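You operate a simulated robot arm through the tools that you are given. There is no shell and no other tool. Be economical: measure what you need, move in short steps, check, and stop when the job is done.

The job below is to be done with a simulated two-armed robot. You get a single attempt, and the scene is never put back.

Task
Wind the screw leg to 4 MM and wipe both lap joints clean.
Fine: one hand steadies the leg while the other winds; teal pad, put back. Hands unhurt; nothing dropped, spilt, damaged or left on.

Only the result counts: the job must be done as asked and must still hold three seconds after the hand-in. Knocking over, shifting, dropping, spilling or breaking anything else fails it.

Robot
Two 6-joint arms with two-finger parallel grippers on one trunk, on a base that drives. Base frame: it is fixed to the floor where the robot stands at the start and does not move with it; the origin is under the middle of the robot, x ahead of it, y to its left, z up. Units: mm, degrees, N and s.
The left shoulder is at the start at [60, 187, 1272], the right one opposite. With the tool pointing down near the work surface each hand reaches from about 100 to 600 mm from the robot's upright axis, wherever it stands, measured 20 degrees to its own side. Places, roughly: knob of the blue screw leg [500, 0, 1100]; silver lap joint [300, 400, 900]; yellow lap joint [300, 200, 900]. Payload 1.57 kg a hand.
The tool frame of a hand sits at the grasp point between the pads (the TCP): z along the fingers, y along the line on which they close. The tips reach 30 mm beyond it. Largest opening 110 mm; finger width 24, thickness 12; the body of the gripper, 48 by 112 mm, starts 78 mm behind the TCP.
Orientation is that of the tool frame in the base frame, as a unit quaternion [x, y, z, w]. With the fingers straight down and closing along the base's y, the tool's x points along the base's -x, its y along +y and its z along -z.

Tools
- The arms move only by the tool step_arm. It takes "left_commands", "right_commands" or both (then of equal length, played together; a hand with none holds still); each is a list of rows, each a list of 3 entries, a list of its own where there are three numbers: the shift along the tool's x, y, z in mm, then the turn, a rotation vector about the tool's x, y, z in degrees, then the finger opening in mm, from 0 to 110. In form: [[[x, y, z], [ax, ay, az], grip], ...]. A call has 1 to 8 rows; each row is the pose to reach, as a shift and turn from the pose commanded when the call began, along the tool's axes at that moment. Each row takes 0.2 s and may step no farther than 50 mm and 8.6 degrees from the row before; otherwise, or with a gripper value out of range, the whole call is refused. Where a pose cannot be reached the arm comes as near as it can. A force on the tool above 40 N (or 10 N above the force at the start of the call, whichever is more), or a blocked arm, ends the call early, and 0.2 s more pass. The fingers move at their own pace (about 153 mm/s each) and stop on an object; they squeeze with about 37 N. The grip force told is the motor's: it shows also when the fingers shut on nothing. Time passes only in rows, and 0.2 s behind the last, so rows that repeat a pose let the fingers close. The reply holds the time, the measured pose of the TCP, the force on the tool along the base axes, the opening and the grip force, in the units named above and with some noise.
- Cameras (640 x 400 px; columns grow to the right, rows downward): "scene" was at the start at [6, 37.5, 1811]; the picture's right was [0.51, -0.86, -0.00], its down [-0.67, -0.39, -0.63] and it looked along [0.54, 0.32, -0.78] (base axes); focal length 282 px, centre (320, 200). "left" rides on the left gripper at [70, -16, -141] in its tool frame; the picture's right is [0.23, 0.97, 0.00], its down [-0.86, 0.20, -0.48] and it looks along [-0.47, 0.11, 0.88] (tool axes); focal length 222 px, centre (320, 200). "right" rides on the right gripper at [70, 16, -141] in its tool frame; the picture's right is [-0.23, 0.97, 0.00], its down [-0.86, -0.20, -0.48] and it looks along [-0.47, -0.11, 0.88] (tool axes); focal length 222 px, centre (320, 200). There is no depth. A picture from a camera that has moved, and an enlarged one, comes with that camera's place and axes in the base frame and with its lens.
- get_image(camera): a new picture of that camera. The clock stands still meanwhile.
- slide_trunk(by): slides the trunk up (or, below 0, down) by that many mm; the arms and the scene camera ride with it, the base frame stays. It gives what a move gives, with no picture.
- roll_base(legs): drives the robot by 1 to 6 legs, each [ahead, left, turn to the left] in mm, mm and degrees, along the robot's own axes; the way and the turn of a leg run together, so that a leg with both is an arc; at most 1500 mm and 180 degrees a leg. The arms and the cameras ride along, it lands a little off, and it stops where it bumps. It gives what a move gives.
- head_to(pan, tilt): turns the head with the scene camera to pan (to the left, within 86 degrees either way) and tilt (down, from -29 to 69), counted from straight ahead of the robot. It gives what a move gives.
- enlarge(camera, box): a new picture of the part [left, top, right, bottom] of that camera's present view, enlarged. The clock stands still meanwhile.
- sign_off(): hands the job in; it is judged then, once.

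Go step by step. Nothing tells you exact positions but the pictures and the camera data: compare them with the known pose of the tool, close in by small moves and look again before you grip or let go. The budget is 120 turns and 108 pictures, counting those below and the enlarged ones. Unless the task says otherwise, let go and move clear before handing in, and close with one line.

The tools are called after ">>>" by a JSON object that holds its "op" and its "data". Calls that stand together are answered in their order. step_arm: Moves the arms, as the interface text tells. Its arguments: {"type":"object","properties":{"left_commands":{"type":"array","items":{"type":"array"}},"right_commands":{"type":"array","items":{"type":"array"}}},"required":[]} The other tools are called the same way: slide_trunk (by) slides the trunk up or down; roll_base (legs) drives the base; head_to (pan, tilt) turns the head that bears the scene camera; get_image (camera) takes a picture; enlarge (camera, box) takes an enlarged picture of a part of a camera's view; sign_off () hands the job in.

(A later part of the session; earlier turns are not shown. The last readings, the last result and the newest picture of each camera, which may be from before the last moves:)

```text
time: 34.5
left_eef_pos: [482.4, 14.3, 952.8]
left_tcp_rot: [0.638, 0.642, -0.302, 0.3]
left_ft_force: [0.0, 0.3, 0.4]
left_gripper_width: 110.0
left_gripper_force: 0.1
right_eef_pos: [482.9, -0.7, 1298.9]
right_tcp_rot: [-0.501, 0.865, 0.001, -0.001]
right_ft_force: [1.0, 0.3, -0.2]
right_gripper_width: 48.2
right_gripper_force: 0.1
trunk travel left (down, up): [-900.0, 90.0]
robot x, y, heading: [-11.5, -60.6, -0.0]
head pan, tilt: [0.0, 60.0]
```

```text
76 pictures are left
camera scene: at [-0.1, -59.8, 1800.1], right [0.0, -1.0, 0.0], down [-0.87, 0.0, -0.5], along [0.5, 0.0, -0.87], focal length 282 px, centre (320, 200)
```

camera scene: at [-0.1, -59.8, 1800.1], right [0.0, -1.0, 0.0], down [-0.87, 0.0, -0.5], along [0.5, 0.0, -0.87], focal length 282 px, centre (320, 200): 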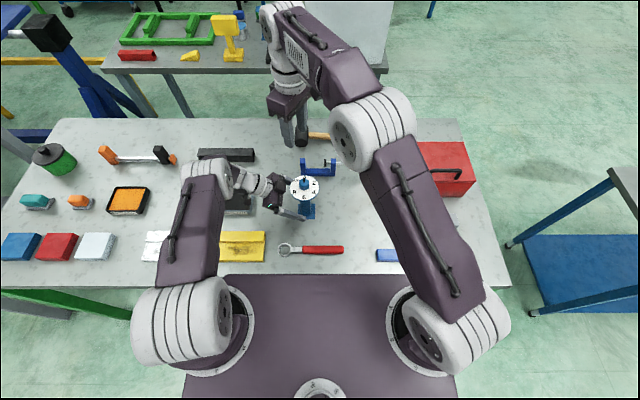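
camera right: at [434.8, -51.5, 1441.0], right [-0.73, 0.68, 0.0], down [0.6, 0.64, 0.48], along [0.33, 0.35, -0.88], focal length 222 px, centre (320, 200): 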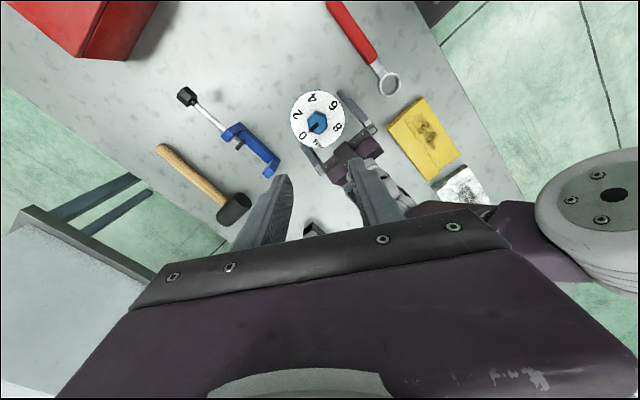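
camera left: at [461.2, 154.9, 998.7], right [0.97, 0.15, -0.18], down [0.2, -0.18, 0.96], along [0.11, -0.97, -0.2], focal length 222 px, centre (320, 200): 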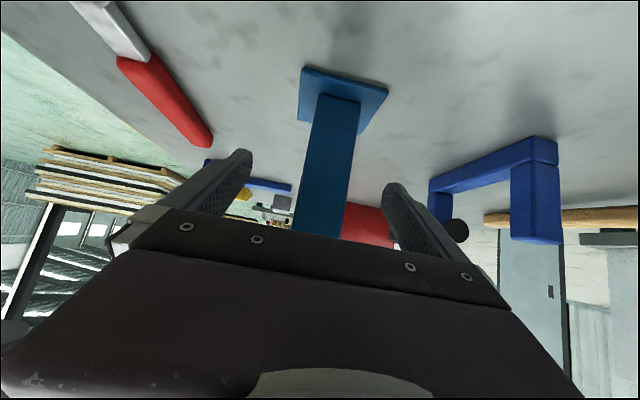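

>>> {"op": "enlarge", "data": {"camera": "right", "box": [270, 80, 370, 160]}}

>>> {"op": "enlarge", "data": {"camera": "scene", "box": [265, 165, 345, 215]}}

```text
5.00 times, centred on (320, 120) of right
camera zoom: at [434.8, -51.5, 1441.0], right [-0.73, 0.68, 0.0], down [0.6, 0.64, 0.48], along [0.33, 0.35, -0.88], focal length 1111 px, centre (320, 600)
```

zoom: 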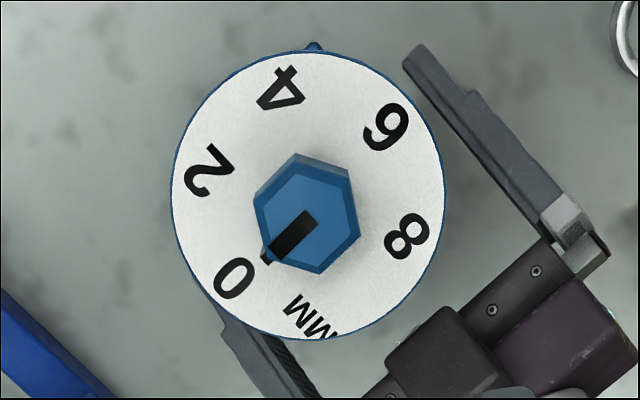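

```text
8.00 times, centred on (305, 190) of scene
camera zoom: at [-0.1, -59.8, 1800.1], right [0.0, -1.0, 0.0], down [-0.87, 0.0, -0.5], along [0.5, 0.0, -0.87], focal length 2252 px, centre (440, 280)
```

zoom: 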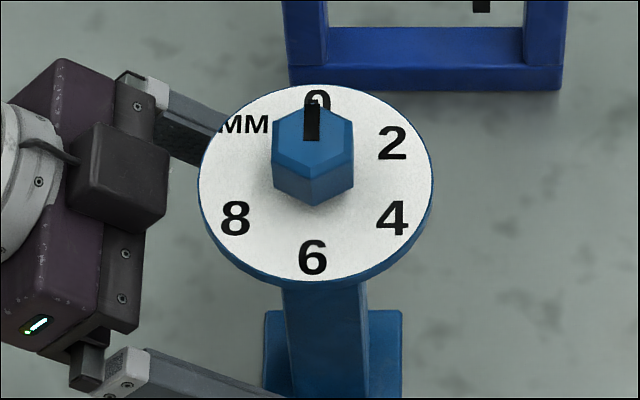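

The pictures show that the brush pushed the leg about 11 mm toward -y. I'll grip the column now without touching the dial and then slide it gently back to where it stood.

>>> {"op": "step_arm", "data": {"left_commands": [[[0, -0.5, 6], [0, 0, 0], 110], [[0.3, -1.5, 12], [0, 0, 0], 110]]}}

>>> {"op": "enlarge", "data": {"camera": "scene", "box": [265, 165, 345, 215]}}

>>> {"op": "enlarge", "data": {"camera": "left", "box": [180, 60, 480, 260]}}

```text
time: 35.0
left_eef_pos: [480.1, 4.0, 945.0]
left_tcp_rot: [0.639, 0.642, -0.301, 0.299]
left_ft_force: [0.8, -0.3, 0.1]
left_gripper_width: 109.7
left_gripper_force: 0.1
right_eef_pos: [481.8, 0.1, 1300.4]
right_tcp_rot: [-0.501, 0.866, 0.0, 0.0]
right_ft_force: [0.6, 0.6, 0.0]
right_gripper_width: 48.1
right_gripper_force: 0.0
trunk travel left (down, up): [-900.0, 90.0]
robot x, y, heading: [-13.9, -61.4, -0.2]
head pan, tilt: [0.0, 60.0]
```

```text
8.00 times, centred on (305, 190) of scene
camera zoom: at [-1.0, -60.1, 1800.1], right [0.0, -1.0, 0.0], down [-0.87, 0.0, -0.5], along [0.5, 0.0, -0.87], focal length 2252 px, centre (440, 280)
```

zoom: 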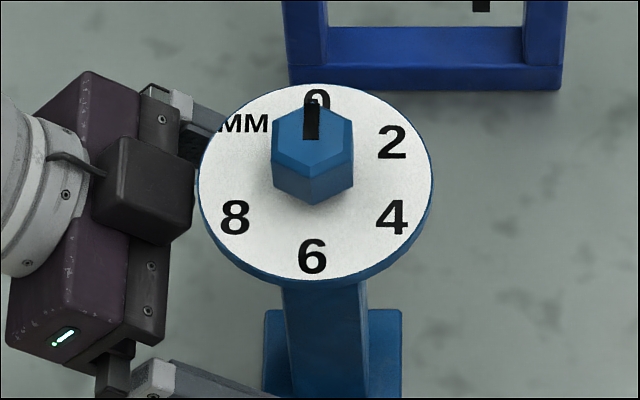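

```text
2.00 times, centred on (330, 160) of left
camera zoom: at [464.4, 158.2, 983.2], right [0.97, 0.15, -0.18], down [0.2, -0.18, 0.96], along [0.11, -0.97, -0.2], focal length 444 px, centre (300, 280)
```

zoom: 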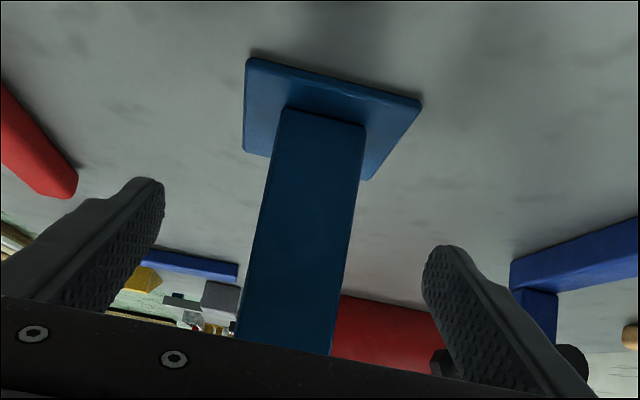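

>>> {"op": "step_arm", "data": {"left_commands": [[[0, 0, 0], [0, 0, 0], 60], [[0, 0, 0], [0, 0, 0], 40], [[0, 0, 0], [0, 0, 0], 20], [[0, 0, 0], [0, 0, 0], 20]]}}

>>> {"op": "enlarge", "data": {"camera": "scene", "box": [265, 165, 345, 215]}}

```text
time: 36.0
left_eef_pos: [480.9, 4.5, 945.5]
left_tcp_rot: [0.639, 0.641, -0.302, 0.299]
left_ft_force: [0.1, -0.2, -0.4]
left_gripper_width: 33.6
left_gripper_force: 36.9
right_eef_pos: [481.2, -1.1, 1300.5]
right_tcp_rot: [-0.5, 0.866, 0.0, 0.001]
right_ft_force: [-0.4, -0.3, 0.0]
right_gripper_width: 48.3
right_gripper_force: 0.0
trunk travel left (down, up): [-900.0, 90.0]
robot x, y, heading: [-8.9, -60.5, -0.2]
head pan, tilt: [0.0, 60.0]
```

```text
8.00 times, centred on (305, 190) of scene
camera zoom: at [-1.8, -60.1, 1800.1], right [0.0, -1.0, 0.0], down [-0.87, 0.0, -0.5], along [0.5, 0.0, -0.87], focal length 2252 px, centre (440, 280)
```

zoom: 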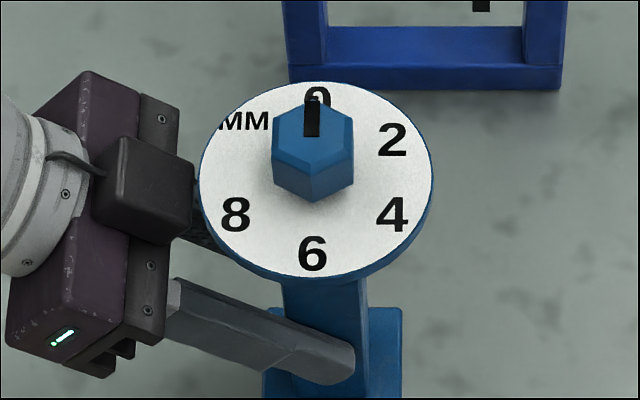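

The column is gripped at 33.6 mm wide. I'll slide the leg back +11 mm in y.

>>> {"op": "step_arm", "data": {"left_commands": [[[3.2, 0, -4.5], [0, 0, 0], 20], [[6.7, 0, -8.7], [0, 0, 0], 20], [[7.1, 0, -8.4], [0, 0, 0], 20]]}}

>>> {"op": "get_image", "data": {"camera": "scene"}}

>>> {"op": "enlarge", "data": {"camera": "right", "box": [270, 80, 370, 160]}}

>>> {"op": "enlarge", "data": {"camera": "scene", "box": [265, 165, 345, 215]}}

```text
time: 36.9
left_eef_pos: [479.8, 14.9, 944.5]
left_tcp_rot: [0.639, 0.641, -0.301, 0.3]
left_ft_force: [0.8, 0.5, 3.5]
left_gripper_width: 33.8
left_gripper_force: 36.7
right_eef_pos: [480.7, -1.0, 1300.5]
right_tcp_rot: [-0.5, 0.866, 0.0, 0.0]
right_ft_force: [-0.1, 0.4, 0.5]
right_gripper_width: 48.2
right_gripper_force: 0.1
trunk travel left (down, up): [-900.0, 90.0]
robot x, y, heading: [-7.1, -61.2, -0.2]
head pan, tilt: [0.0, 60.0]
```

```text
70 pictures are left
camera scene: at [-2.0, -60.0, 1800.2], right [0.0, -1.0, 0.0], down [-0.87, 0.0, -0.5], along [0.5, 0.0, -0.87], focal length 282 px, centre (320, 200)
```

scene: 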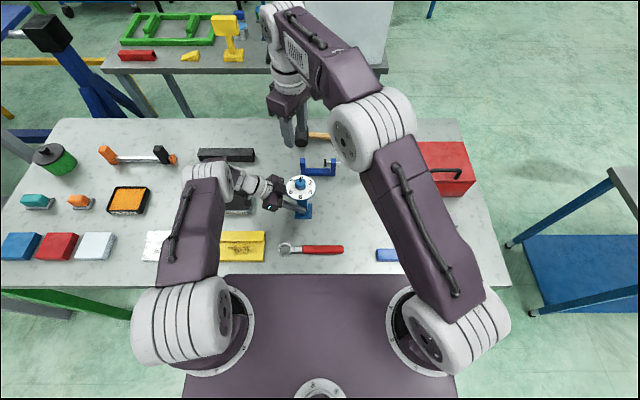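

```text
5.00 times, centred on (320, 120) of right
camera zoom: at [433.0, -51.4, 1441.8], right [-0.73, 0.68, 0.0], down [0.6, 0.64, 0.48], along [0.33, 0.35, -0.88], focal length 1111 px, centre (320, 600)
```

zoom: 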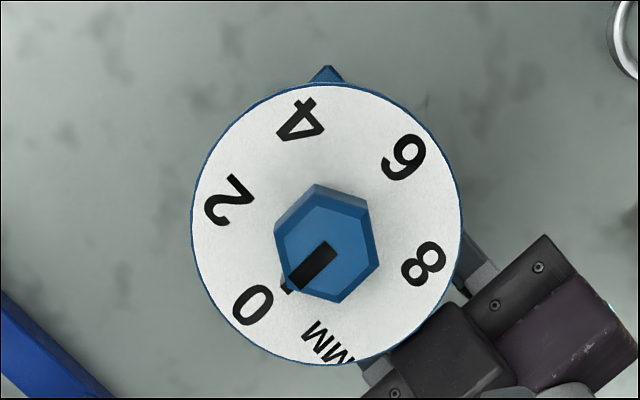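

```text
8.00 times, centred on (305, 190) of scene
camera zoom: at [-2.0, -60.0, 1800.2], right [0.0, -1.0, 0.0], down [-0.87, 0.0, -0.5], along [0.5, 0.0, -0.87], focal length 2252 px, centre (440, 280)
```

zoom: 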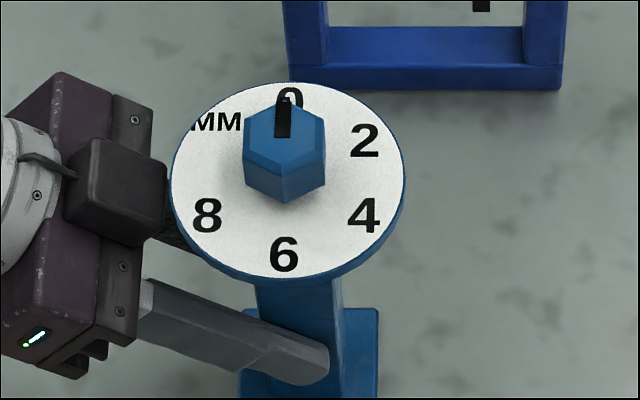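

The leg is back and the knob is centred at about [479.5, 0.5]. I'll lower the right hand to just above the knob.

>>> {"op": "step_arm", "data": {"right_commands": [[[0, 0, 45], [0, 0, 0], 48], [[0, 0, 90], [0, 0, 0], 48], [[0, 0, 135], [0, 0, 0], 48], [[0, 0, 175], [0, 0, 0], 48]]}}

>>> {"op": "get_image", "data": {"camera": "right"}}

>>> {"op": "enlarge", "data": {"camera": "scene", "box": [250, 130, 370, 205]}}

```text
time: 37.9
left_eef_pos: [478.9, 15.7, 945.4]
left_tcp_rot: [0.639, 0.642, -0.3, 0.299]
left_ft_force: [3.0, 2.0, 6.3]
left_gripper_width: 33.8
left_gripper_force: 36.9
right_eef_pos: [478.7, 0.7, 1126.8]
right_tcp_rot: [-0.501, 0.866, 0.0, 0.001]
right_ft_force: [-0.4, -0.3, -0.1]
right_gripper_width: 48.0
right_gripper_force: 0.2
trunk travel left (down, up): [-900.0, 90.0]
robot x, y, heading: [-8.1, -58.9, 0.2]
head pan, tilt: [0.0, 60.0]
```

```text
67 pictures are left
camera right: at [430.5, -50.9, 1267.7], right [-0.73, 0.68, 0.0], down [0.6, 0.64, 0.48], along [0.33, 0.35, -0.88], focal length 222 px, centre (320, 200)
```

right: 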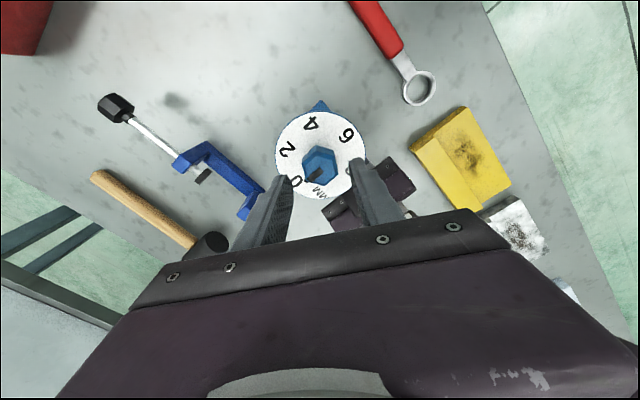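

```text
5.33 times, centred on (310, 168) of scene
camera zoom: at [-2.0, -59.6, 1800.2], right [0.0, -1.0, 0.0], down [-0.87, 0.0, -0.5], along [0.5, 0.0, -0.87], focal length 1501 px, centre (373, 373)
```

zoom: 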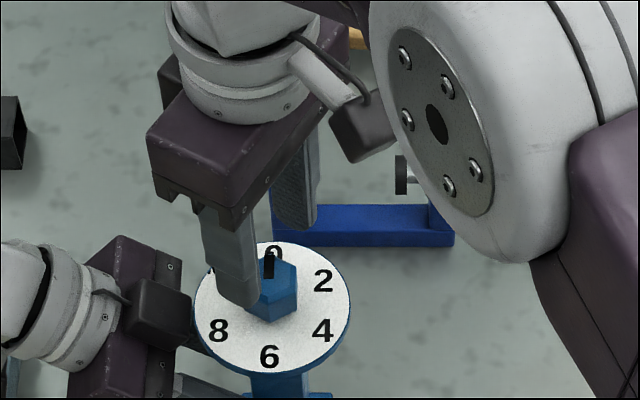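

>>> {"op": "step_arm", "data": {"right_commands": [[[0, 0, 12], [0, 0, 0], 48], [[0, 0, 24], [0, 0, 0], 48], [[0, 0, 35], [0, 0, 0], 48]]}}

>>> {"op": "get_image", "data": {"camera": "right"}}

>>> {"op": "enlarge", "data": {"camera": "scene", "box": [270, 155, 340, 205]}}

```text
time: 38.6
left_eef_pos: [479.0, 15.3, 946.0]
left_tcp_rot: [0.638, 0.641, -0.301, 0.301]
left_ft_force: [3.2, 1.2, 9.1]
left_gripper_width: 33.9
left_gripper_force: 37.0
right_eef_pos: [480.2, 1.0, 1090.9]
right_tcp_rot: [-0.5, 0.866, 0.0, 0.0]
right_ft_force: [0.7, -0.6, 0.2]
right_gripper_width: 48.1
right_gripper_force: 0.0
trunk travel left (down, up): [-900.0, 90.0]
robot x, y, heading: [-8.7, -58.3, -0.1]
head pan, tilt: [0.0, 60.0]
```

```text
65 pictures are left
camera right: at [431.7, -50.0, 1233.2], right [-0.73, 0.68, 0.0], down [0.6, 0.64, 0.48], along [0.33, 0.35, -0.88], focal length 222 px, centre (320, 200)
```

right: 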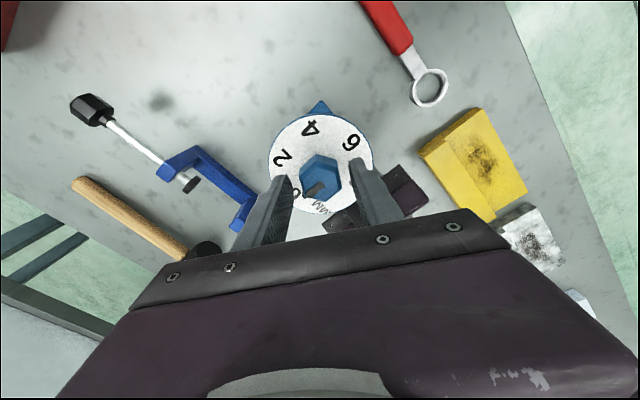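

```text
8.00 times, centred on (305, 180) of scene
camera zoom: at [-2.4, -59.7, 1800.2], right [0.0, -1.0, 0.0], down [-0.87, 0.0, -0.5], along [0.5, 0.0, -0.87], focal length 2252 px, centre (440, 360)
```

zoom: 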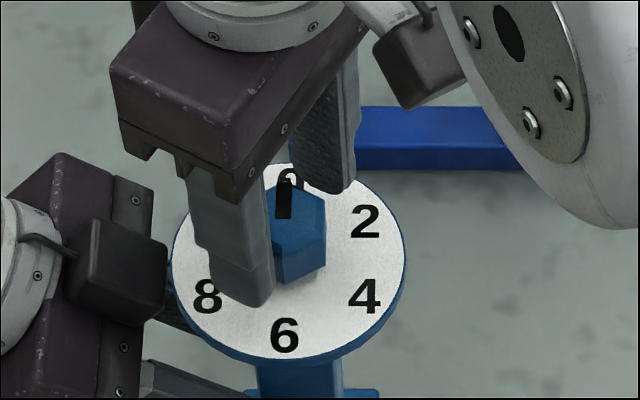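

Fingers straddle the knob. I'll close the right hand.

>>> {"op": "step_arm", "data": {"right_commands": [[[0, 0, 0], [0, 0, 0], 35], [[0, 0, 0], [0, 0, 0], 20], [[0, 0, 0], [0, 0, 0], 15]]}}

>>> {"op": "enlarge", "data": {"camera": "scene", "box": [270, 155, 340, 205]}}

```text
time: 39.5
left_eef_pos: [479.0, 15.8, 945.1]
left_tcp_rot: [0.639, 0.641, -0.302, 0.3]
left_ft_force: [7.0, -3.3, 7.4]
left_gripper_width: 33.5
left_gripper_force: 36.8
right_eef_pos: [478.9, 1.8, 1091.3]
right_tcp_rot: [-0.5, 0.866, 0.0, 0.0]
right_ft_force: [-5.2, 4.6, -0.5]
right_gripper_width: 34.2
right_gripper_force: 36.9
trunk travel left (down, up): [-900.0, 90.0]
robot x, y, heading: [-8.9, -57.4, 0.1]
head pan, tilt: [0.0, 60.0]
```

```text
8.00 times, centred on (305, 180) of scene
camera zoom: at [-2.6, -59.7, 1800.1], right [0.0, -1.0, 0.0], down [-0.87, 0.0, -0.5], along [0.5, 0.0, -0.87], focal length 2252 px, centre (440, 360)
```

zoom: 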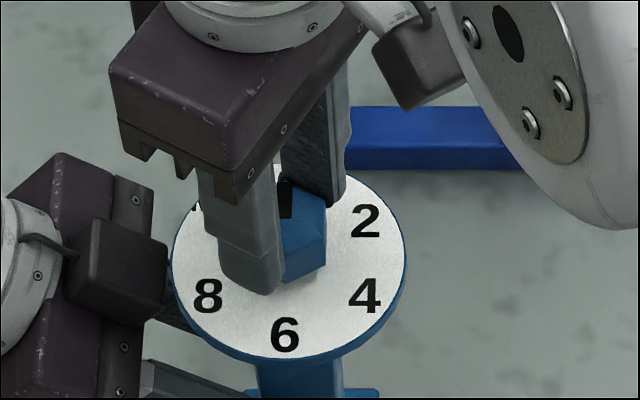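

>>> {"op": "step_arm", "data": {"right_commands": [[[0, 0, 0], [0, 0, 7], 15], [[0, 0, 0], [0, 0, 14], 15], [[0, 0, 0], [0, 0, 21], 15], [[0, 0, 0], [0, 0, 28], 15]]}}

>>> {"op": "enlarge", "data": {"camera": "scene", "box": [270, 155, 340, 205]}}

```text
time: 40.5
left_eef_pos: [478.6, 16.1, 945.7]
left_tcp_rot: [0.639, 0.642, -0.3, 0.3]
left_ft_force: [19.3, -11.7, -2.5]
left_gripper_width: 33.8
left_gripper_force: 36.9
right_eef_pos: [479.0, 0.0, 1091.8]
right_tcp_rot: [-0.275, 0.961, 0.001, 0.0]
right_ft_force: [-17.0, 11.0, 20.9]
right_gripper_width: 33.9
right_gripper_force: 37.0
trunk travel left (down, up): [-900.0, 90.0]
robot x, y, heading: [-9.8, -57.6, 0.1]
head pan, tilt: [0.0, 60.0]
```

```text
8.00 times, centred on (305, 180) of scene
camera zoom: at [-3.5, -60.2, 1800.2], right [0.0, -1.0, 0.0], down [-0.87, 0.0, -0.5], along [0.5, 0.0, -0.87], focal length 2252 px, centre (440, 360)
```

zoom: 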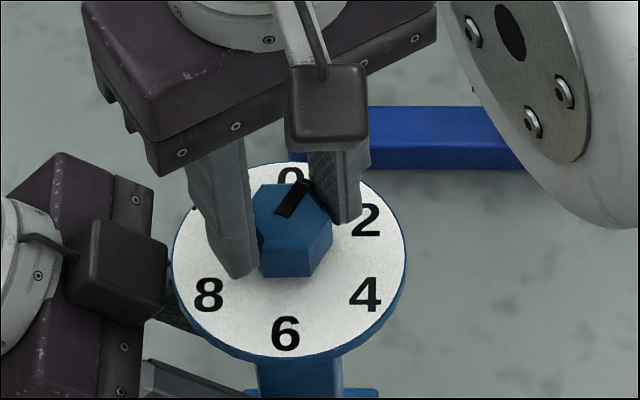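

The knob turns and the dial stays fixed. An upward push on the right hand suggests the knob rises as it winds, so I'll let the hand rise with it.

>>> {"op": "step_arm", "data": {"right_commands": [[[0, 0, -0.6], [0, 0, 0], 15], [[0, 0, -1], [0, 0, 0], 15], [[0, 0, -1.2], [0, 0, 6], 15], [[0, 0, -1.4], [0, 0, 12], 15]]}}

```text
time: 41.5
left_eef_pos: [479.2, 15.5, 945.5]
left_tcp_rot: [0.638, 0.642, -0.301, 0.3]
left_ft_force: [21.0, -11.5, 0.1]
left_gripper_width: 33.6
left_gripper_force: 36.6
right_eef_pos: [480.7, 1.0, 1092.1]
right_tcp_rot: [-0.172, 0.985, 0.0, 0.0]
right_ft_force: [-17.4, 10.8, 16.3]
right_gripper_width: 33.9
right_gripper_force: 37.5
trunk travel left (down, up): [-900.0, 90.0]
robot x, y, heading: [-6.9, -59.6, -0.2]
head pan, tilt: [0.0, 60.0]
```

>>> {"op": "step_arm", "data": {"right_commands": [[[0.5, 0.7, -0.5], [0, 0, 0], 15], [[1, 1.4, -0.8], [0, 0, 6], 15], [[1, 1.4, -1], [0, 0, 12], 15], [[1, 1.4, -1.3], [0, 0, 18], 15], [[1, 1.4, -1.5], [0, 0, 24], 15]]}}

>>> {"op": "enlarge", "data": {"camera": "scene", "box": [270, 155, 340, 205]}}

```text
time: 42.6
left_eef_pos: [479.3, 14.9, 944.9]
left_tcp_rot: [0.639, 0.642, -0.301, 0.3]
left_ft_force: [6.3, 7.0, 8.0]
left_gripper_width: 33.4
left_gripper_force: 36.6
right_eef_pos: [479.6, 0.7, 1094.2]
right_tcp_rot: [0.036, 0.999, -0.001, 0.001]
right_ft_force: [-1.7, -6.6, 5.9]
right_gripper_width: 34.0
right_gripper_force: 37.3
trunk travel left (down, up): [-900.0, 90.0]
robot x, y, heading: [-8.1, -60.3, -0.2]
head pan, tilt: [0.0, 60.0]
```

```text
8.00 times, centred on (305, 180) of scene
camera zoom: at [-3.0, -60.3, 1800.1], right [0.0, -1.0, 0.0], down [-0.87, 0.0, -0.5], along [0.5, 0.0, -0.87], focal length 2252 px, centre (440, 360)
```

zoom: 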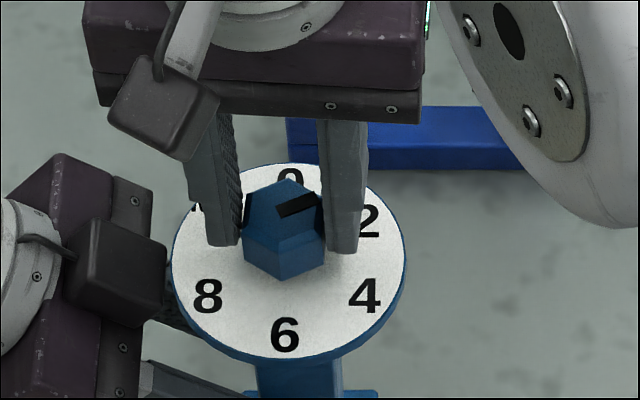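

>>> {"op": "step_arm", "data": {"right_commands": [[[0, 0, -0.2], [0, 0, 7], 15], [[0, 0, -0.4], [0, 0, 14], 15], [[0, 0, -0.7], [0, 0, 21], 15], [[0, 0, -0.9], [0, 0, 28], 15], [[0, 0, -1.1], [0, 0, 35], 15], [[0, 0, -1.4], [0, 0, 42], 15], [[0, 0, -1.6], [0, 0, 49], 15], [[0, 0, -1.9], [0, 0, 56], 15]]}}

>>> {"op": "enlarge", "data": {"camera": "scene", "box": [270, 155, 340, 205]}}

```text
time: 44.5
left_eef_pos: [477.7, 15.7, 945.7]
left_tcp_rot: [0.639, 0.642, -0.301, 0.3]
left_ft_force: [-2.7, 17.8, 9.0]
left_gripper_width: 33.6
left_gripper_force: 36.7
right_eef_pos: [478.3, 1.4, 1096.7]
right_tcp_rot: [0.501, 0.866, -0.001, 0.0]
right_ft_force: [2.9, -16.6, -0.1]
right_gripper_width: 34.2
right_gripper_force: 37.2
trunk travel left (down, up): [-900.0, 90.0]
robot x, y, heading: [-9.4, -60.8, 0.2]
head pan, tilt: [0.0, 60.0]
```

```text
8.00 times, centred on (305, 180) of scene
camera zoom: at [-3.5, -59.8, 1800.1], right [0.0, -1.0, 0.0], down [-0.87, 0.0, -0.5], along [0.5, 0.0, -0.87], focal length 2252 px, centre (440, 360)
```

zoom: 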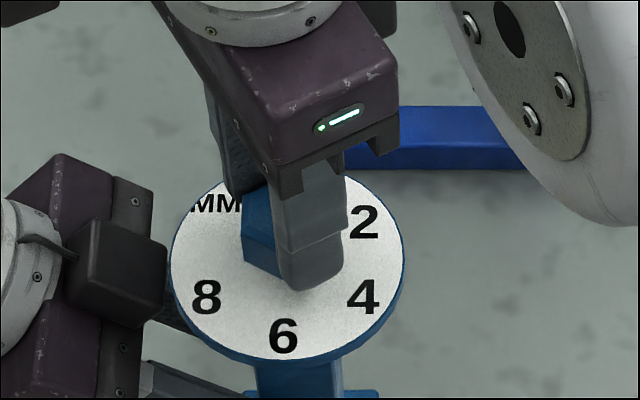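

Wound 120°. I'll open the right hand, rise clear and read the pointer.

>>> {"op": "step_arm", "data": {"right_commands": [[[0, 0, 0], [0, 0, 0], 40], [[0, 0, 0], [0, 0, 0], 48], [[0, 0, -40], [0, 0, 0], 48], [[0, 0, -90], [0, 0, 0], 48], [[0, 0, -140], [0, 0, 0], 48]]}}

>>> {"op": "enlarge", "data": {"camera": "scene", "box": [270, 155, 340, 205]}}

>>> {"op": "enlarge", "data": {"camera": "right", "box": [260, 60, 400, 200]}}

```text
time: 45.6
left_eef_pos: [478.2, 14.6, 945.0]
left_tcp_rot: [0.639, 0.641, -0.301, 0.3]
left_ft_force: [-2.0, -1.0, 4.4]
left_gripper_width: 33.7
left_gripper_force: 37.0
right_eef_pos: [478.4, 1.9, 1235.5]
right_tcp_rot: [0.5, 0.866, 0.0, -0.001]
right_ft_force: [-0.3, 0.3, 0.0]
right_gripper_width: 48.0
right_gripper_force: 0.0
trunk travel left (down, up): [-900.0, 90.0]
robot x, y, heading: [-8.8, -50.9, 0.0]
head pan, tilt: [0.0, 60.0]
```

```text
8.00 times, centred on (305, 180) of scene
camera zoom: at [-3.5, -60.7, 1800.0], right [0.0, -1.0, 0.0], down [-0.87, 0.0, -0.5], along [0.5, 0.0, -0.87], focal length 2252 px, centre (440, 360)
```

zoom: 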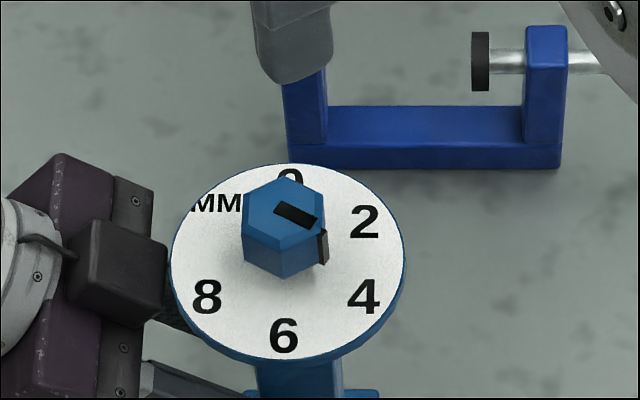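

```text
2.86 times, centred on (330, 130) of right
camera zoom: at [457.4, 71.9, 1376.9], right [0.96, 0.29, 0.0], down [0.25, -0.84, 0.48], along [0.14, -0.46, -0.88], focal length 635 px, centre (291, 400)
```

zoom: 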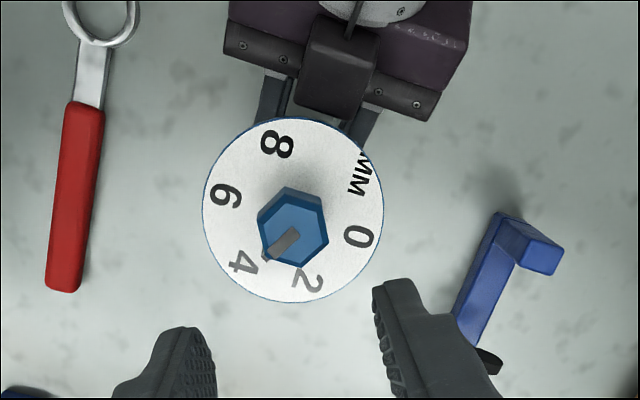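

>>> {"op": "enlarge", "data": {"camera": "right", "box": [300, 95, 350, 130]}}

>>> {"op": "enlarge", "data": {"camera": "scene", "box": [288, 172, 324, 202]}}

```text
11.43 times, centred on (325, 112) of right
camera zoom: at [457.4, 71.9, 1376.9], right [0.96, 0.29, 0.0], down [0.25, -0.84, 0.48], along [0.14, -0.46, -0.88], focal length 2538 px, centre (263, 1200)
```

zoom: 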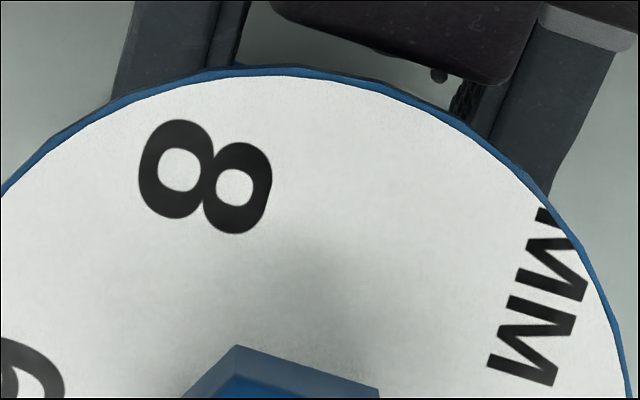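

```text
13.33 times, centred on (306, 187) of scene
camera zoom: at [-3.5, -60.7, 1800.0], right [0.0, -1.0, 0.0], down [-0.87, 0.0, -0.5], along [0.5, 0.0, -0.87], focal length 3754 px, centre (507, 373)
```

zoom: 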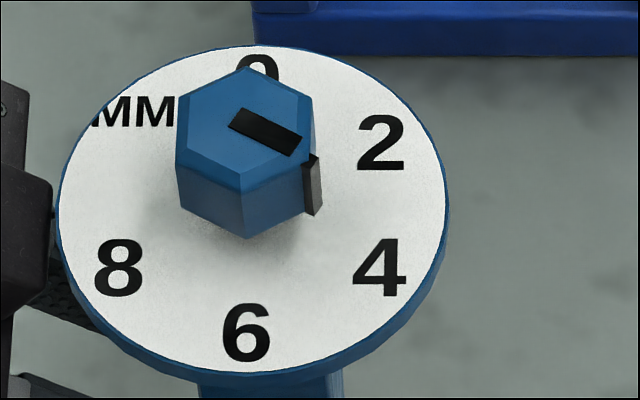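

The pointer reads 4 (about 119.5°). I'll release the column and withdraw the left hand along its approach line.

>>> {"op": "step_arm", "data": {"left_commands": [[[0, 0, 0], [0, 0, 0], 60], [[0, 0, 0], [0, 0, 0], 100], [[0, 0, 0], [0, 0, 0], 100], [[5, 0, -30], [0, 0, 0], 100], [[5, 0, -70], [0, 0, 0], 100], [[5, 0, -115], [0, 0, 0], 100], [[5, 0, -160], [0, 0, 0], 100]]}}

>>> {"op": "get_image", "data": {"camera": "scene"}}

```text
time: 47.2
left_eef_pos: [476.9, 142.1, 1043.8]
left_tcp_rot: [0.639, 0.641, -0.303, 0.3]
left_ft_force: [-0.4, 0.7, 0.5]
left_gripper_width: 100.0
left_gripper_force: 0.1
right_eef_pos: [479.1, 4.2, 1235.7]
right_tcp_rot: [0.5, 0.866, -0.001, 0.001]
right_ft_force: [1.3, 0.3, 0.0]
right_gripper_width: 48.1
right_gripper_force: 0.0
trunk travel left (down, up): [-900.0, 90.0]
robot x, y, heading: [-7.1, -58.0, -0.2]
head pan, tilt: [0.0, 60.0]
```

```text
55 pictures are left
camera scene: at [-2.6, -58.4, 1800.1], right [0.0, -1.0, 0.0], down [-0.87, 0.0, -0.5], along [0.5, 0.0, -0.87], focal length 282 px, centre (320, 200)
```

scene: 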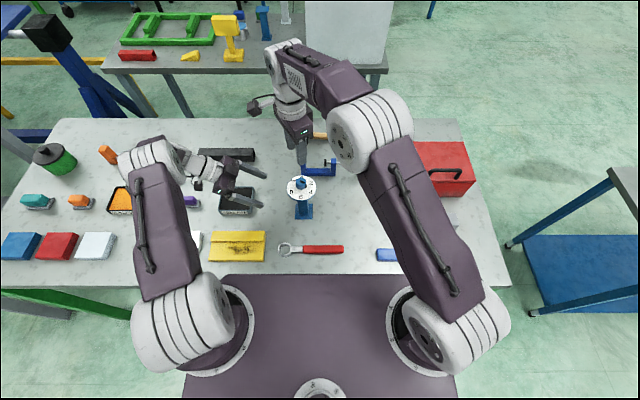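

The leg is standing and undisturbed. I'll raise the left hand and straighten it to point down, closing along x, and draw the right hand back up.

>>> {"op": "step_arm", "data": {"left_commands": [[[-6, 0, -22], [0, 6.25, 0], 100], [[-13, 0, -43], [0, 12.5, 0], 100], [[-19, 0, -65], [0, 18.75, 0], 100], [[-26, 0, -86], [0, 25, 0], 100], [[-32, 0, -108], [0, 31.25, 0], 100], [[-38, 0, -130], [0, 37.5, 0], 100], [[-45, 0, -151], [0, 43.75, 0], 100], [[-51, 0, -173], [0, 50, 0], 100]], "right_commands": [[[0, 0, -25], [0, 0, 0], 48], [[0, 0, -50], [0, 0, 0], 48], [[0, 0, -80], [0, 0, -7.5], 48], [[0, 0, -110], [0, 0, -15], 48], [[0, 0, -140], [0, 0, -22.5], 48], [[0, 0, -165], [0, 0, -30], 48], [[10, 0, -190], [0, 0, -37.5], 48], [[20, 0, -190], [0, 0, -45], 48]]}}

>>> {"op": "step_arm", "data": {"right_commands": [[[30, -20, 0], [0, 0, -8], 48], [[60, -40, 0], [0, 0, -15], 48], [[90, -60, 0], [0, 0, -15], 48]]}}

>>> {"op": "get_image", "data": {"camera": "left"}}

```text
time: 49.0
left_eef_pos: [479.4, 242.6, 1194.1]
left_tcp_rot: [0.706, 0.708, -0.003, -0.001]
left_ft_force: [0.1, 0.2, 0.6]
left_gripper_width: 100.0
left_gripper_force: 0.0
right_eef_pos: [435.1, 0.0, 1407.2]
right_tcp_rot: [0.13, 0.991, -0.001, 0.0]
right_ft_force: [-0.2, 0.6, -0.4]
right_gripper_width: 47.9
right_gripper_force: 0.1
right hand out of reach, approached as far as the arm can: row 5, 6, 7, 8
trunk travel left (down, up): [-900.0, 90.0]
robot x, y, heading: [-11.2, -56.9, -0.1]
head pan, tilt: [0.0, 60.0]
```

```text
time: 49.9
left_eef_pos: [480.8, 241.3, 1195.2]
left_tcp_rot: [0.706, 0.708, -0.003, 0.001]
left_ft_force: [-0.4, -0.3, 0.1]
left_gripper_width: 100.1
left_gripper_force: 0.1
right_eef_pos: [333.6, -33.8, 1406.6]
right_tcp_rot: [-0.001, 1.0, 0.0, 0.001]
right_ft_force: [0.1, -0.5, -0.2]
right_gripper_width: 47.9
right_gripper_force: 0.0
trunk travel left (down, up): [-900.0, 90.0]
robot x, y, heading: [-9.0, -59.3, -0.1]
head pan, tilt: [0.0, 60.0]
```

```text
54 pictures are left
camera left: at [463.8, 312.1, 1336.8], right [0.97, 0.23, 0.0], down [0.2, -0.85, 0.48], along [0.11, -0.47, -0.88], focal length 222 px, centre (320, 200)
```

left: 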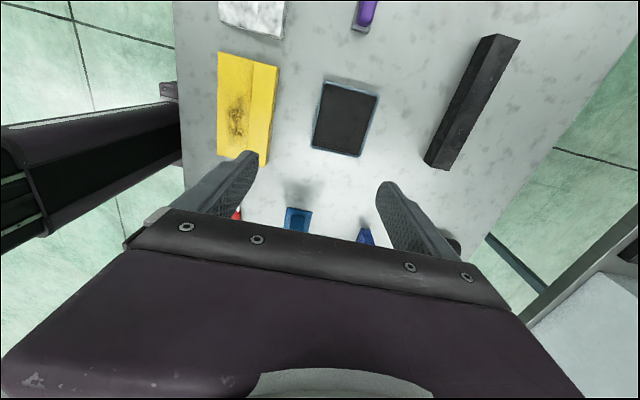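

>>> {"op": "roll_base", "data": {"legs": [[0, 720, 0]]}}

>>> {"op": "get_image", "data": {"camera": "left"}}

>>> {"op": "get_image", "data": {"camera": "scene"}}

```text
time: 53.8
left_eef_pos: [478.7, 965.6, 1194.8]
left_tcp_rot: [0.706, 0.708, -0.002, 0.0]
left_ft_force: [0.7, -0.7, -0.2]
left_gripper_width: 100.0
left_gripper_force: 0.1
right_eef_pos: [333.8, 690.5, 1406.6]
right_tcp_rot: [-0.001, 1.0, 0.0, 0.0]
right_ft_force: [-0.8, -0.4, -0.7]
right_gripper_width: 48.2
right_gripper_force: 0.1
trunk travel left (down, up): [-900.0, 90.0]
robot x, y, heading: [-11.4, 664.8, -0.0]
head pan, tilt: [0.0, 60.0]
```

```text
53 pictures are left
camera left: at [463.4, 1036.8, 1336.7], right [0.97, 0.23, -0.01], down [0.2, -0.85, 0.48], along [0.11, -0.47, -0.88], focal length 222 px, centre (320, 200)
```

left: 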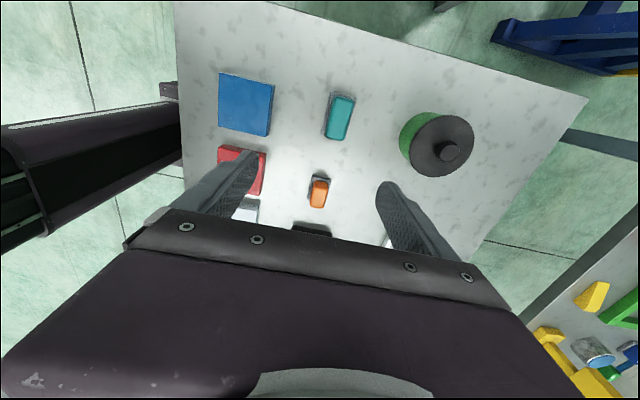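

```text
52 pictures are left
camera scene: at [-2.6, 663.0, 1800.1], right [0.0, -1.0, 0.0], down [-0.87, 0.0, -0.5], along [0.5, 0.0, -0.87], focal length 282 px, centre (320, 200)
```

scene: 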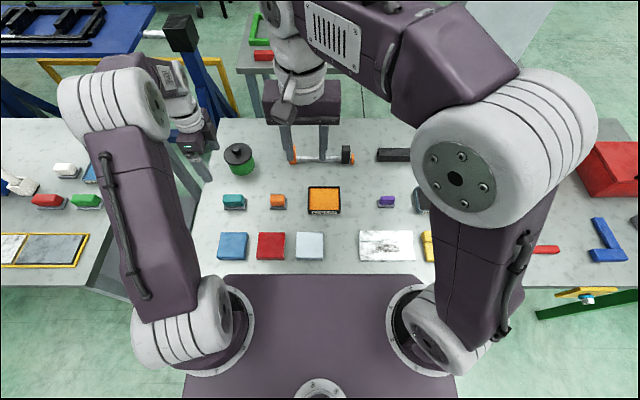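

>>> {"op": "enlarge", "data": {"camera": "scene", "box": [200, 170, 400, 270]}}

>>> {"op": "enlarge", "data": {"camera": "left", "box": [280, 70, 400, 220]}}

```text
3.20 times, centred on (300, 220) of scene
camera zoom: at [-2.6, 663.0, 1800.1], right [0.0, -1.0, 0.0], down [-0.87, 0.0, -0.5], along [0.5, 0.0, -0.87], focal length 901 px, centre (384, 136)
```

zoom: 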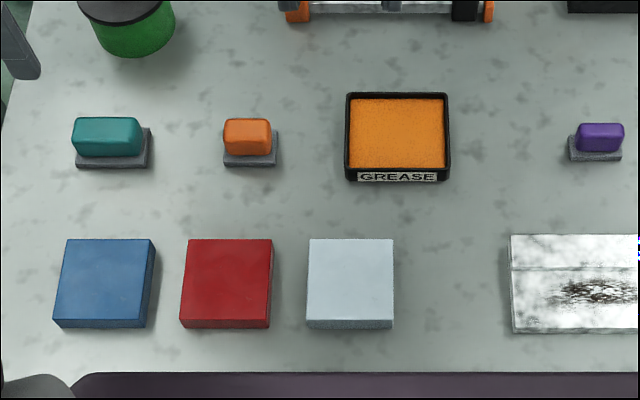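

```text
2.67 times, centred on (340, 145) of left
camera zoom: at [463.4, 1036.8, 1336.7], right [0.97, 0.23, -0.01], down [0.2, -0.85, 0.48], along [0.11, -0.47, -0.88], focal length 592 px, centre (267, 347)
```

zoom: 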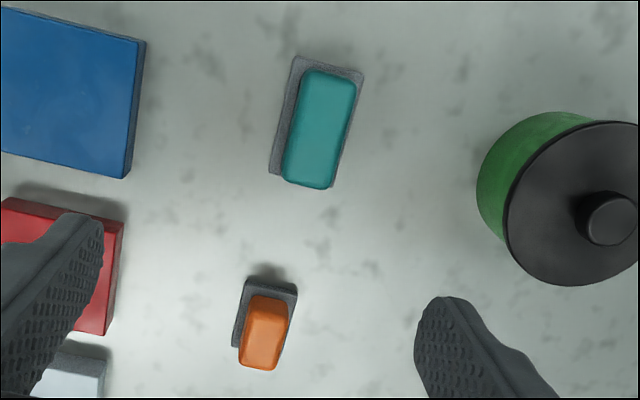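

Trays are labelled GREASE and SEALANT, and the teal pad (a handle on felt) is at about [512, 984], long along y. I'll hover the left hand above it.

>>> {"op": "step_arm", "data": {"left_commands": [[[5, 8, 40], [0, 0, 0], 90], [[10, 16, 80], [0, 0, 0], 80], [[15, 25, 120], [0, 0, 0], 80], [[18.5, 33, 160], [0, 0, 0], 80], [[18.5, 33, 195], [0, 0, 0], 80]]}}

>>> {"op": "get_image", "data": {"camera": "left"}}

>>> {"op": "enlarge", "data": {"camera": "scene", "box": [190, 160, 290, 230]}}

```text
time: 55.0
left_eef_pos: [511.6, 985.3, 998.2]
left_tcp_rot: [0.705, 0.709, -0.003, 0.001]
left_ft_force: [0.1, 0.0, -1.4]
left_gripper_width: 80.3
left_gripper_force: 0.1
right_eef_pos: [333.7, 692.2, 1405.1]
right_tcp_rot: [-0.001, 1.0, 0.0, 0.0]
right_ft_force: [0.3, 0.6, 0.1]
right_gripper_width: 48.1
right_gripper_force: 0.0
trunk travel left (down, up): [-900.0, 90.0]
robot x, y, heading: [-7.6, 664.2, 0.3]
head pan, tilt: [0.0, 60.0]
```

```text
49 pictures are left
camera left: at [496.4, 1057.3, 1139.4], right [0.97, 0.23, -0.01], down [0.2, -0.85, 0.48], along [0.11, -0.47, -0.88], focal length 222 px, centre (320, 200)
```

left: 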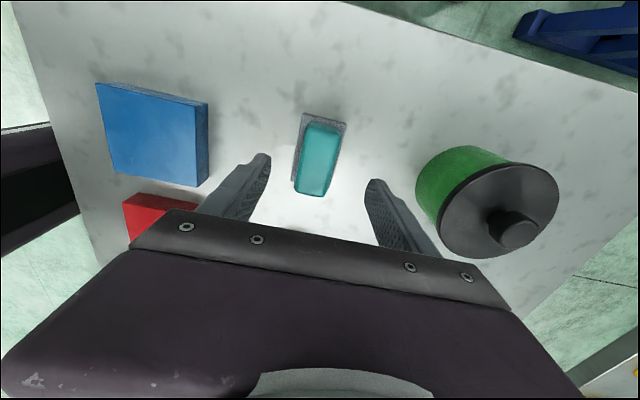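

```text
5.71 times, centred on (240, 195) of scene
camera zoom: at [-1.5, 665.1, 1800.1], right [0.0, -1.0, 0.0], down [-0.87, 0.0, -0.5], along [0.5, 0.0, -0.87], focal length 1609 px, centre (777, 229)
```

zoom: 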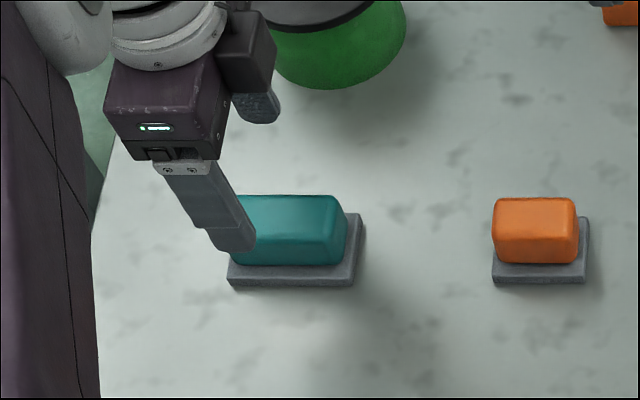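

>>> {"op": "step_arm", "data": {"left_commands": [[[2, 0, 30], [0, 0, 0], 80], [[2, 0, 55], [0, 0, 0], 80], [[2, 0, 70], [0, 0, 0], 80]]}}

>>> {"op": "get_image", "data": {"camera": "left"}}

>>> {"op": "enlarge", "data": {"camera": "scene", "box": [190, 160, 290, 230]}}

```text
time: 55.8
left_eef_pos: [510.3, 986.9, 928.9]
left_tcp_rot: [0.706, 0.708, -0.004, 0.001]
left_ft_force: [-0.1, 0.3, -0.2]
left_gripper_width: 80.0
left_gripper_force: 0.1
right_eef_pos: [334.3, 692.0, 1406.6]
right_tcp_rot: [-0.001, 1.0, 0.0, 0.0]
right_ft_force: [0.2, -0.5, -0.5]
right_gripper_width: 48.0
right_gripper_force: 0.0
trunk travel left (down, up): [-900.0, 90.0]
robot x, y, heading: [-10.8, 668.5, 0.3]
head pan, tilt: [0.0, 60.0]
```

```text
47 pictures are left
camera left: at [495.6, 1057.3, 1070.8], right [0.97, 0.23, 0.0], down [0.2, -0.85, 0.48], along [0.11, -0.47, -0.88], focal length 222 px, centre (320, 200)
```

left: 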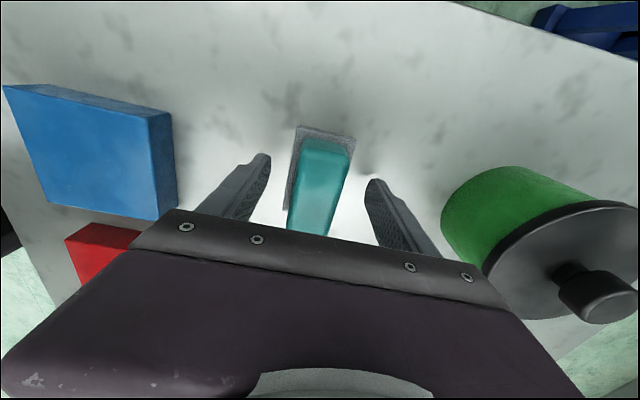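

```text
5.71 times, centred on (240, 195) of scene
camera zoom: at [-3.0, 664.6, 1800.1], right [0.0, -1.0, 0.0], down [-0.87, 0.0, -0.5], along [0.5, 0.0, -0.87], focal length 1609 px, centre (777, 229)
```

zoom: 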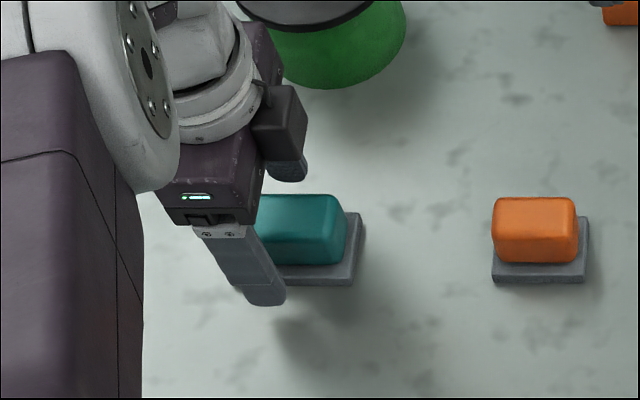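

>>> {"op": "step_arm", "data": {"left_commands": [[[-6, 0, 2], [0, 0, 0], 80], [[-6, 0, 2], [0, 0, 0], 50], [[-6, 0, 2], [0, 0, 0], 25], [[-6, 0, 2], [0, 0, 0], 15], [[-6, 0, 2], [0, 0, 0], 15]]}}

>>> {"op": "get_image", "data": {"camera": "left"}}

```text
time: 57.0
left_eef_pos: [511.0, 981.1, 927.2]
left_tcp_rot: [0.705, 0.709, -0.004, 0.0]
left_ft_force: [-1.0, -0.6, -0.3]
left_gripper_width: 35.6
left_gripper_force: 36.9
right_eef_pos: [333.8, 691.7, 1404.9]
right_tcp_rot: [-0.001, 1.0, 0.0, 0.0]
right_ft_force: [-0.2, -0.1, 0.0]
right_gripper_width: 47.9
right_gripper_force: 0.0
trunk travel left (down, up): [-900.0, 90.0]
robot x, y, heading: [-5.6, 667.0, 0.4]
head pan, tilt: [0.0, 60.0]
```

```text
45 pictures are left
camera left: at [495.3, 1051.7, 1068.9], right [0.97, 0.23, -0.01], down [0.2, -0.85, 0.48], along [0.11, -0.47, -0.88], focal length 222 px, centre (320, 200)
```

left: 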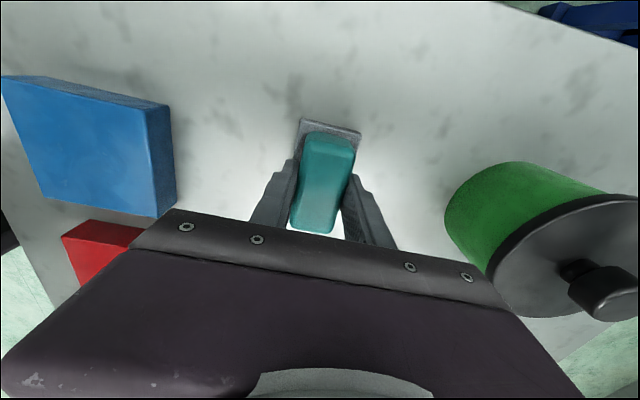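

The pad is gripped at 35.6 mm; its home pose was [511, 981, 927]. I'll lift it and drive toward the lap joints.

>>> {"op": "step_arm", "data": {"left_commands": [[[0, 0, -10], [0, 0, 0], 15], [[0, 0, -40], [0, 0, 0], 15], [[0, 0, -90], [0, 0, 0], 15], [[0, 0, -140], [0, 0, 0], 15], [[0, 0, -190], [0, 0, 0], 15]]}}

>>> {"op": "roll_base", "data": {"legs": [[0, -540, 0]]}}

>>> {"op": "get_image", "data": {"camera": "scene"}}

>>> {"op": "get_image", "data": {"camera": "left"}}

```text
time: 58.2
left_eef_pos: [510.0, 979.9, 1115.9]
left_tcp_rot: [0.706, 0.708, -0.004, 0.0]
left_ft_force: [0.1, -1.0, -2.2]
left_gripper_width: 35.2
left_gripper_force: 36.8
right_eef_pos: [333.4, 691.3, 1406.5]
right_tcp_rot: [-0.001, 1.0, 0.001, 0.0]
right_ft_force: [0.4, -0.9, -0.5]
right_gripper_width: 48.0
right_gripper_force: 0.2
trunk travel left (down, up): [-900.0, 90.0]
robot x, y, heading: [-6.4, 666.4, 0.4]
head pan, tilt: [0.0, 60.0]
```

```text
time: 61.4
left_eef_pos: [510.7, 437.7, 1114.7]
left_tcp_rot: [0.705, 0.709, -0.004, 0.0]
left_ft_force: [1.2, 0.6, -0.7]
left_gripper_width: 35.7
left_gripper_force: 36.3
right_eef_pos: [334.7, 148.3, 1405.3]
right_tcp_rot: [-0.001, 1.0, -0.001, 0.001]
right_ft_force: [-0.8, -0.3, 0.1]
right_gripper_width: 48.1
right_gripper_force: 0.1
trunk travel left (down, up): [-900.0, 90.0]
robot x, y, heading: [-9.6, 119.3, 0.2]
head pan, tilt: [0.0, 60.0]
```

```text
44 pictures are left
camera scene: at [-1.0, 122.1, 1800.1], right [0.0, -1.0, 0.0], down [-0.87, 0.0, -0.5], along [0.5, 0.0, -0.87], focal length 282 px, centre (320, 200)
```

scene: 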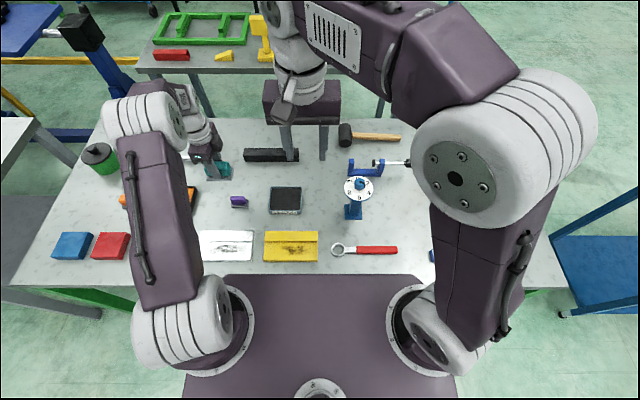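

```text
43 pictures are left
camera left: at [496.4, 508.7, 1257.2], right [0.97, 0.23, -0.01], down [0.21, -0.85, 0.48], along [0.11, -0.47, -0.88], focal length 222 px, centre (320, 200)
```

left: 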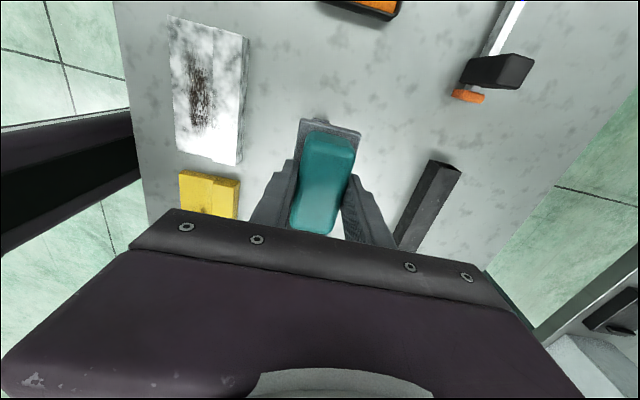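

>>> {"op": "enlarge", "data": {"camera": "left", "box": [140, 0, 270, 220]}}

>>> {"op": "enlarge", "data": {"camera": "scene", "box": [190, 215, 330, 275]}}

```text
1.82 times, centred on (205, 110) of left
camera zoom: at [496.4, 508.7, 1257.2], right [0.97, 0.23, -0.01], down [0.21, -0.85, 0.48], along [0.11, -0.47, -0.88], focal length 404 px, centre (529, 364)
```

zoom: 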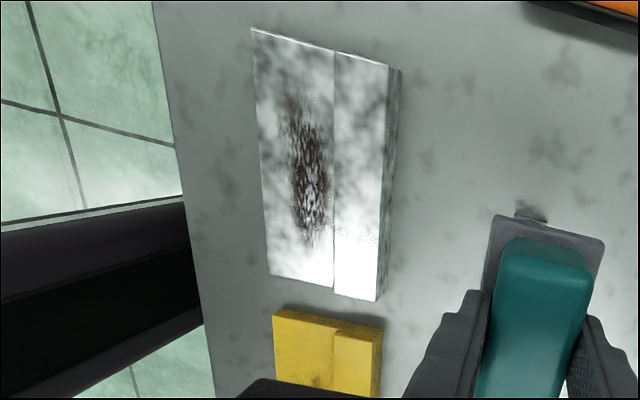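

```text
4.57 times, centred on (260, 245) of scene
camera zoom: at [-1.0, 122.1, 1800.1], right [0.0, -1.0, 0.0], down [-0.87, 0.0, -0.5], along [0.5, 0.0, -0.87], focal length 1287 px, centre (594, -6)
```

zoom: 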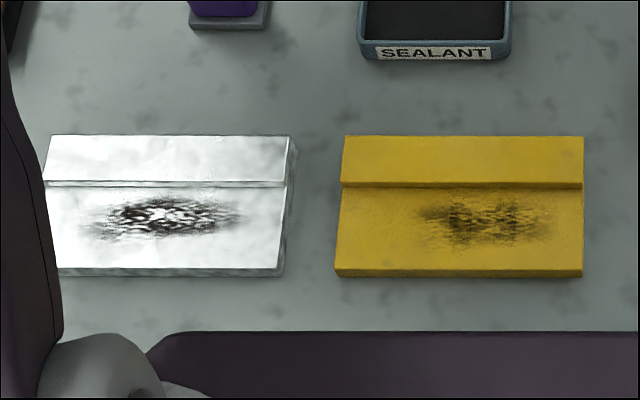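

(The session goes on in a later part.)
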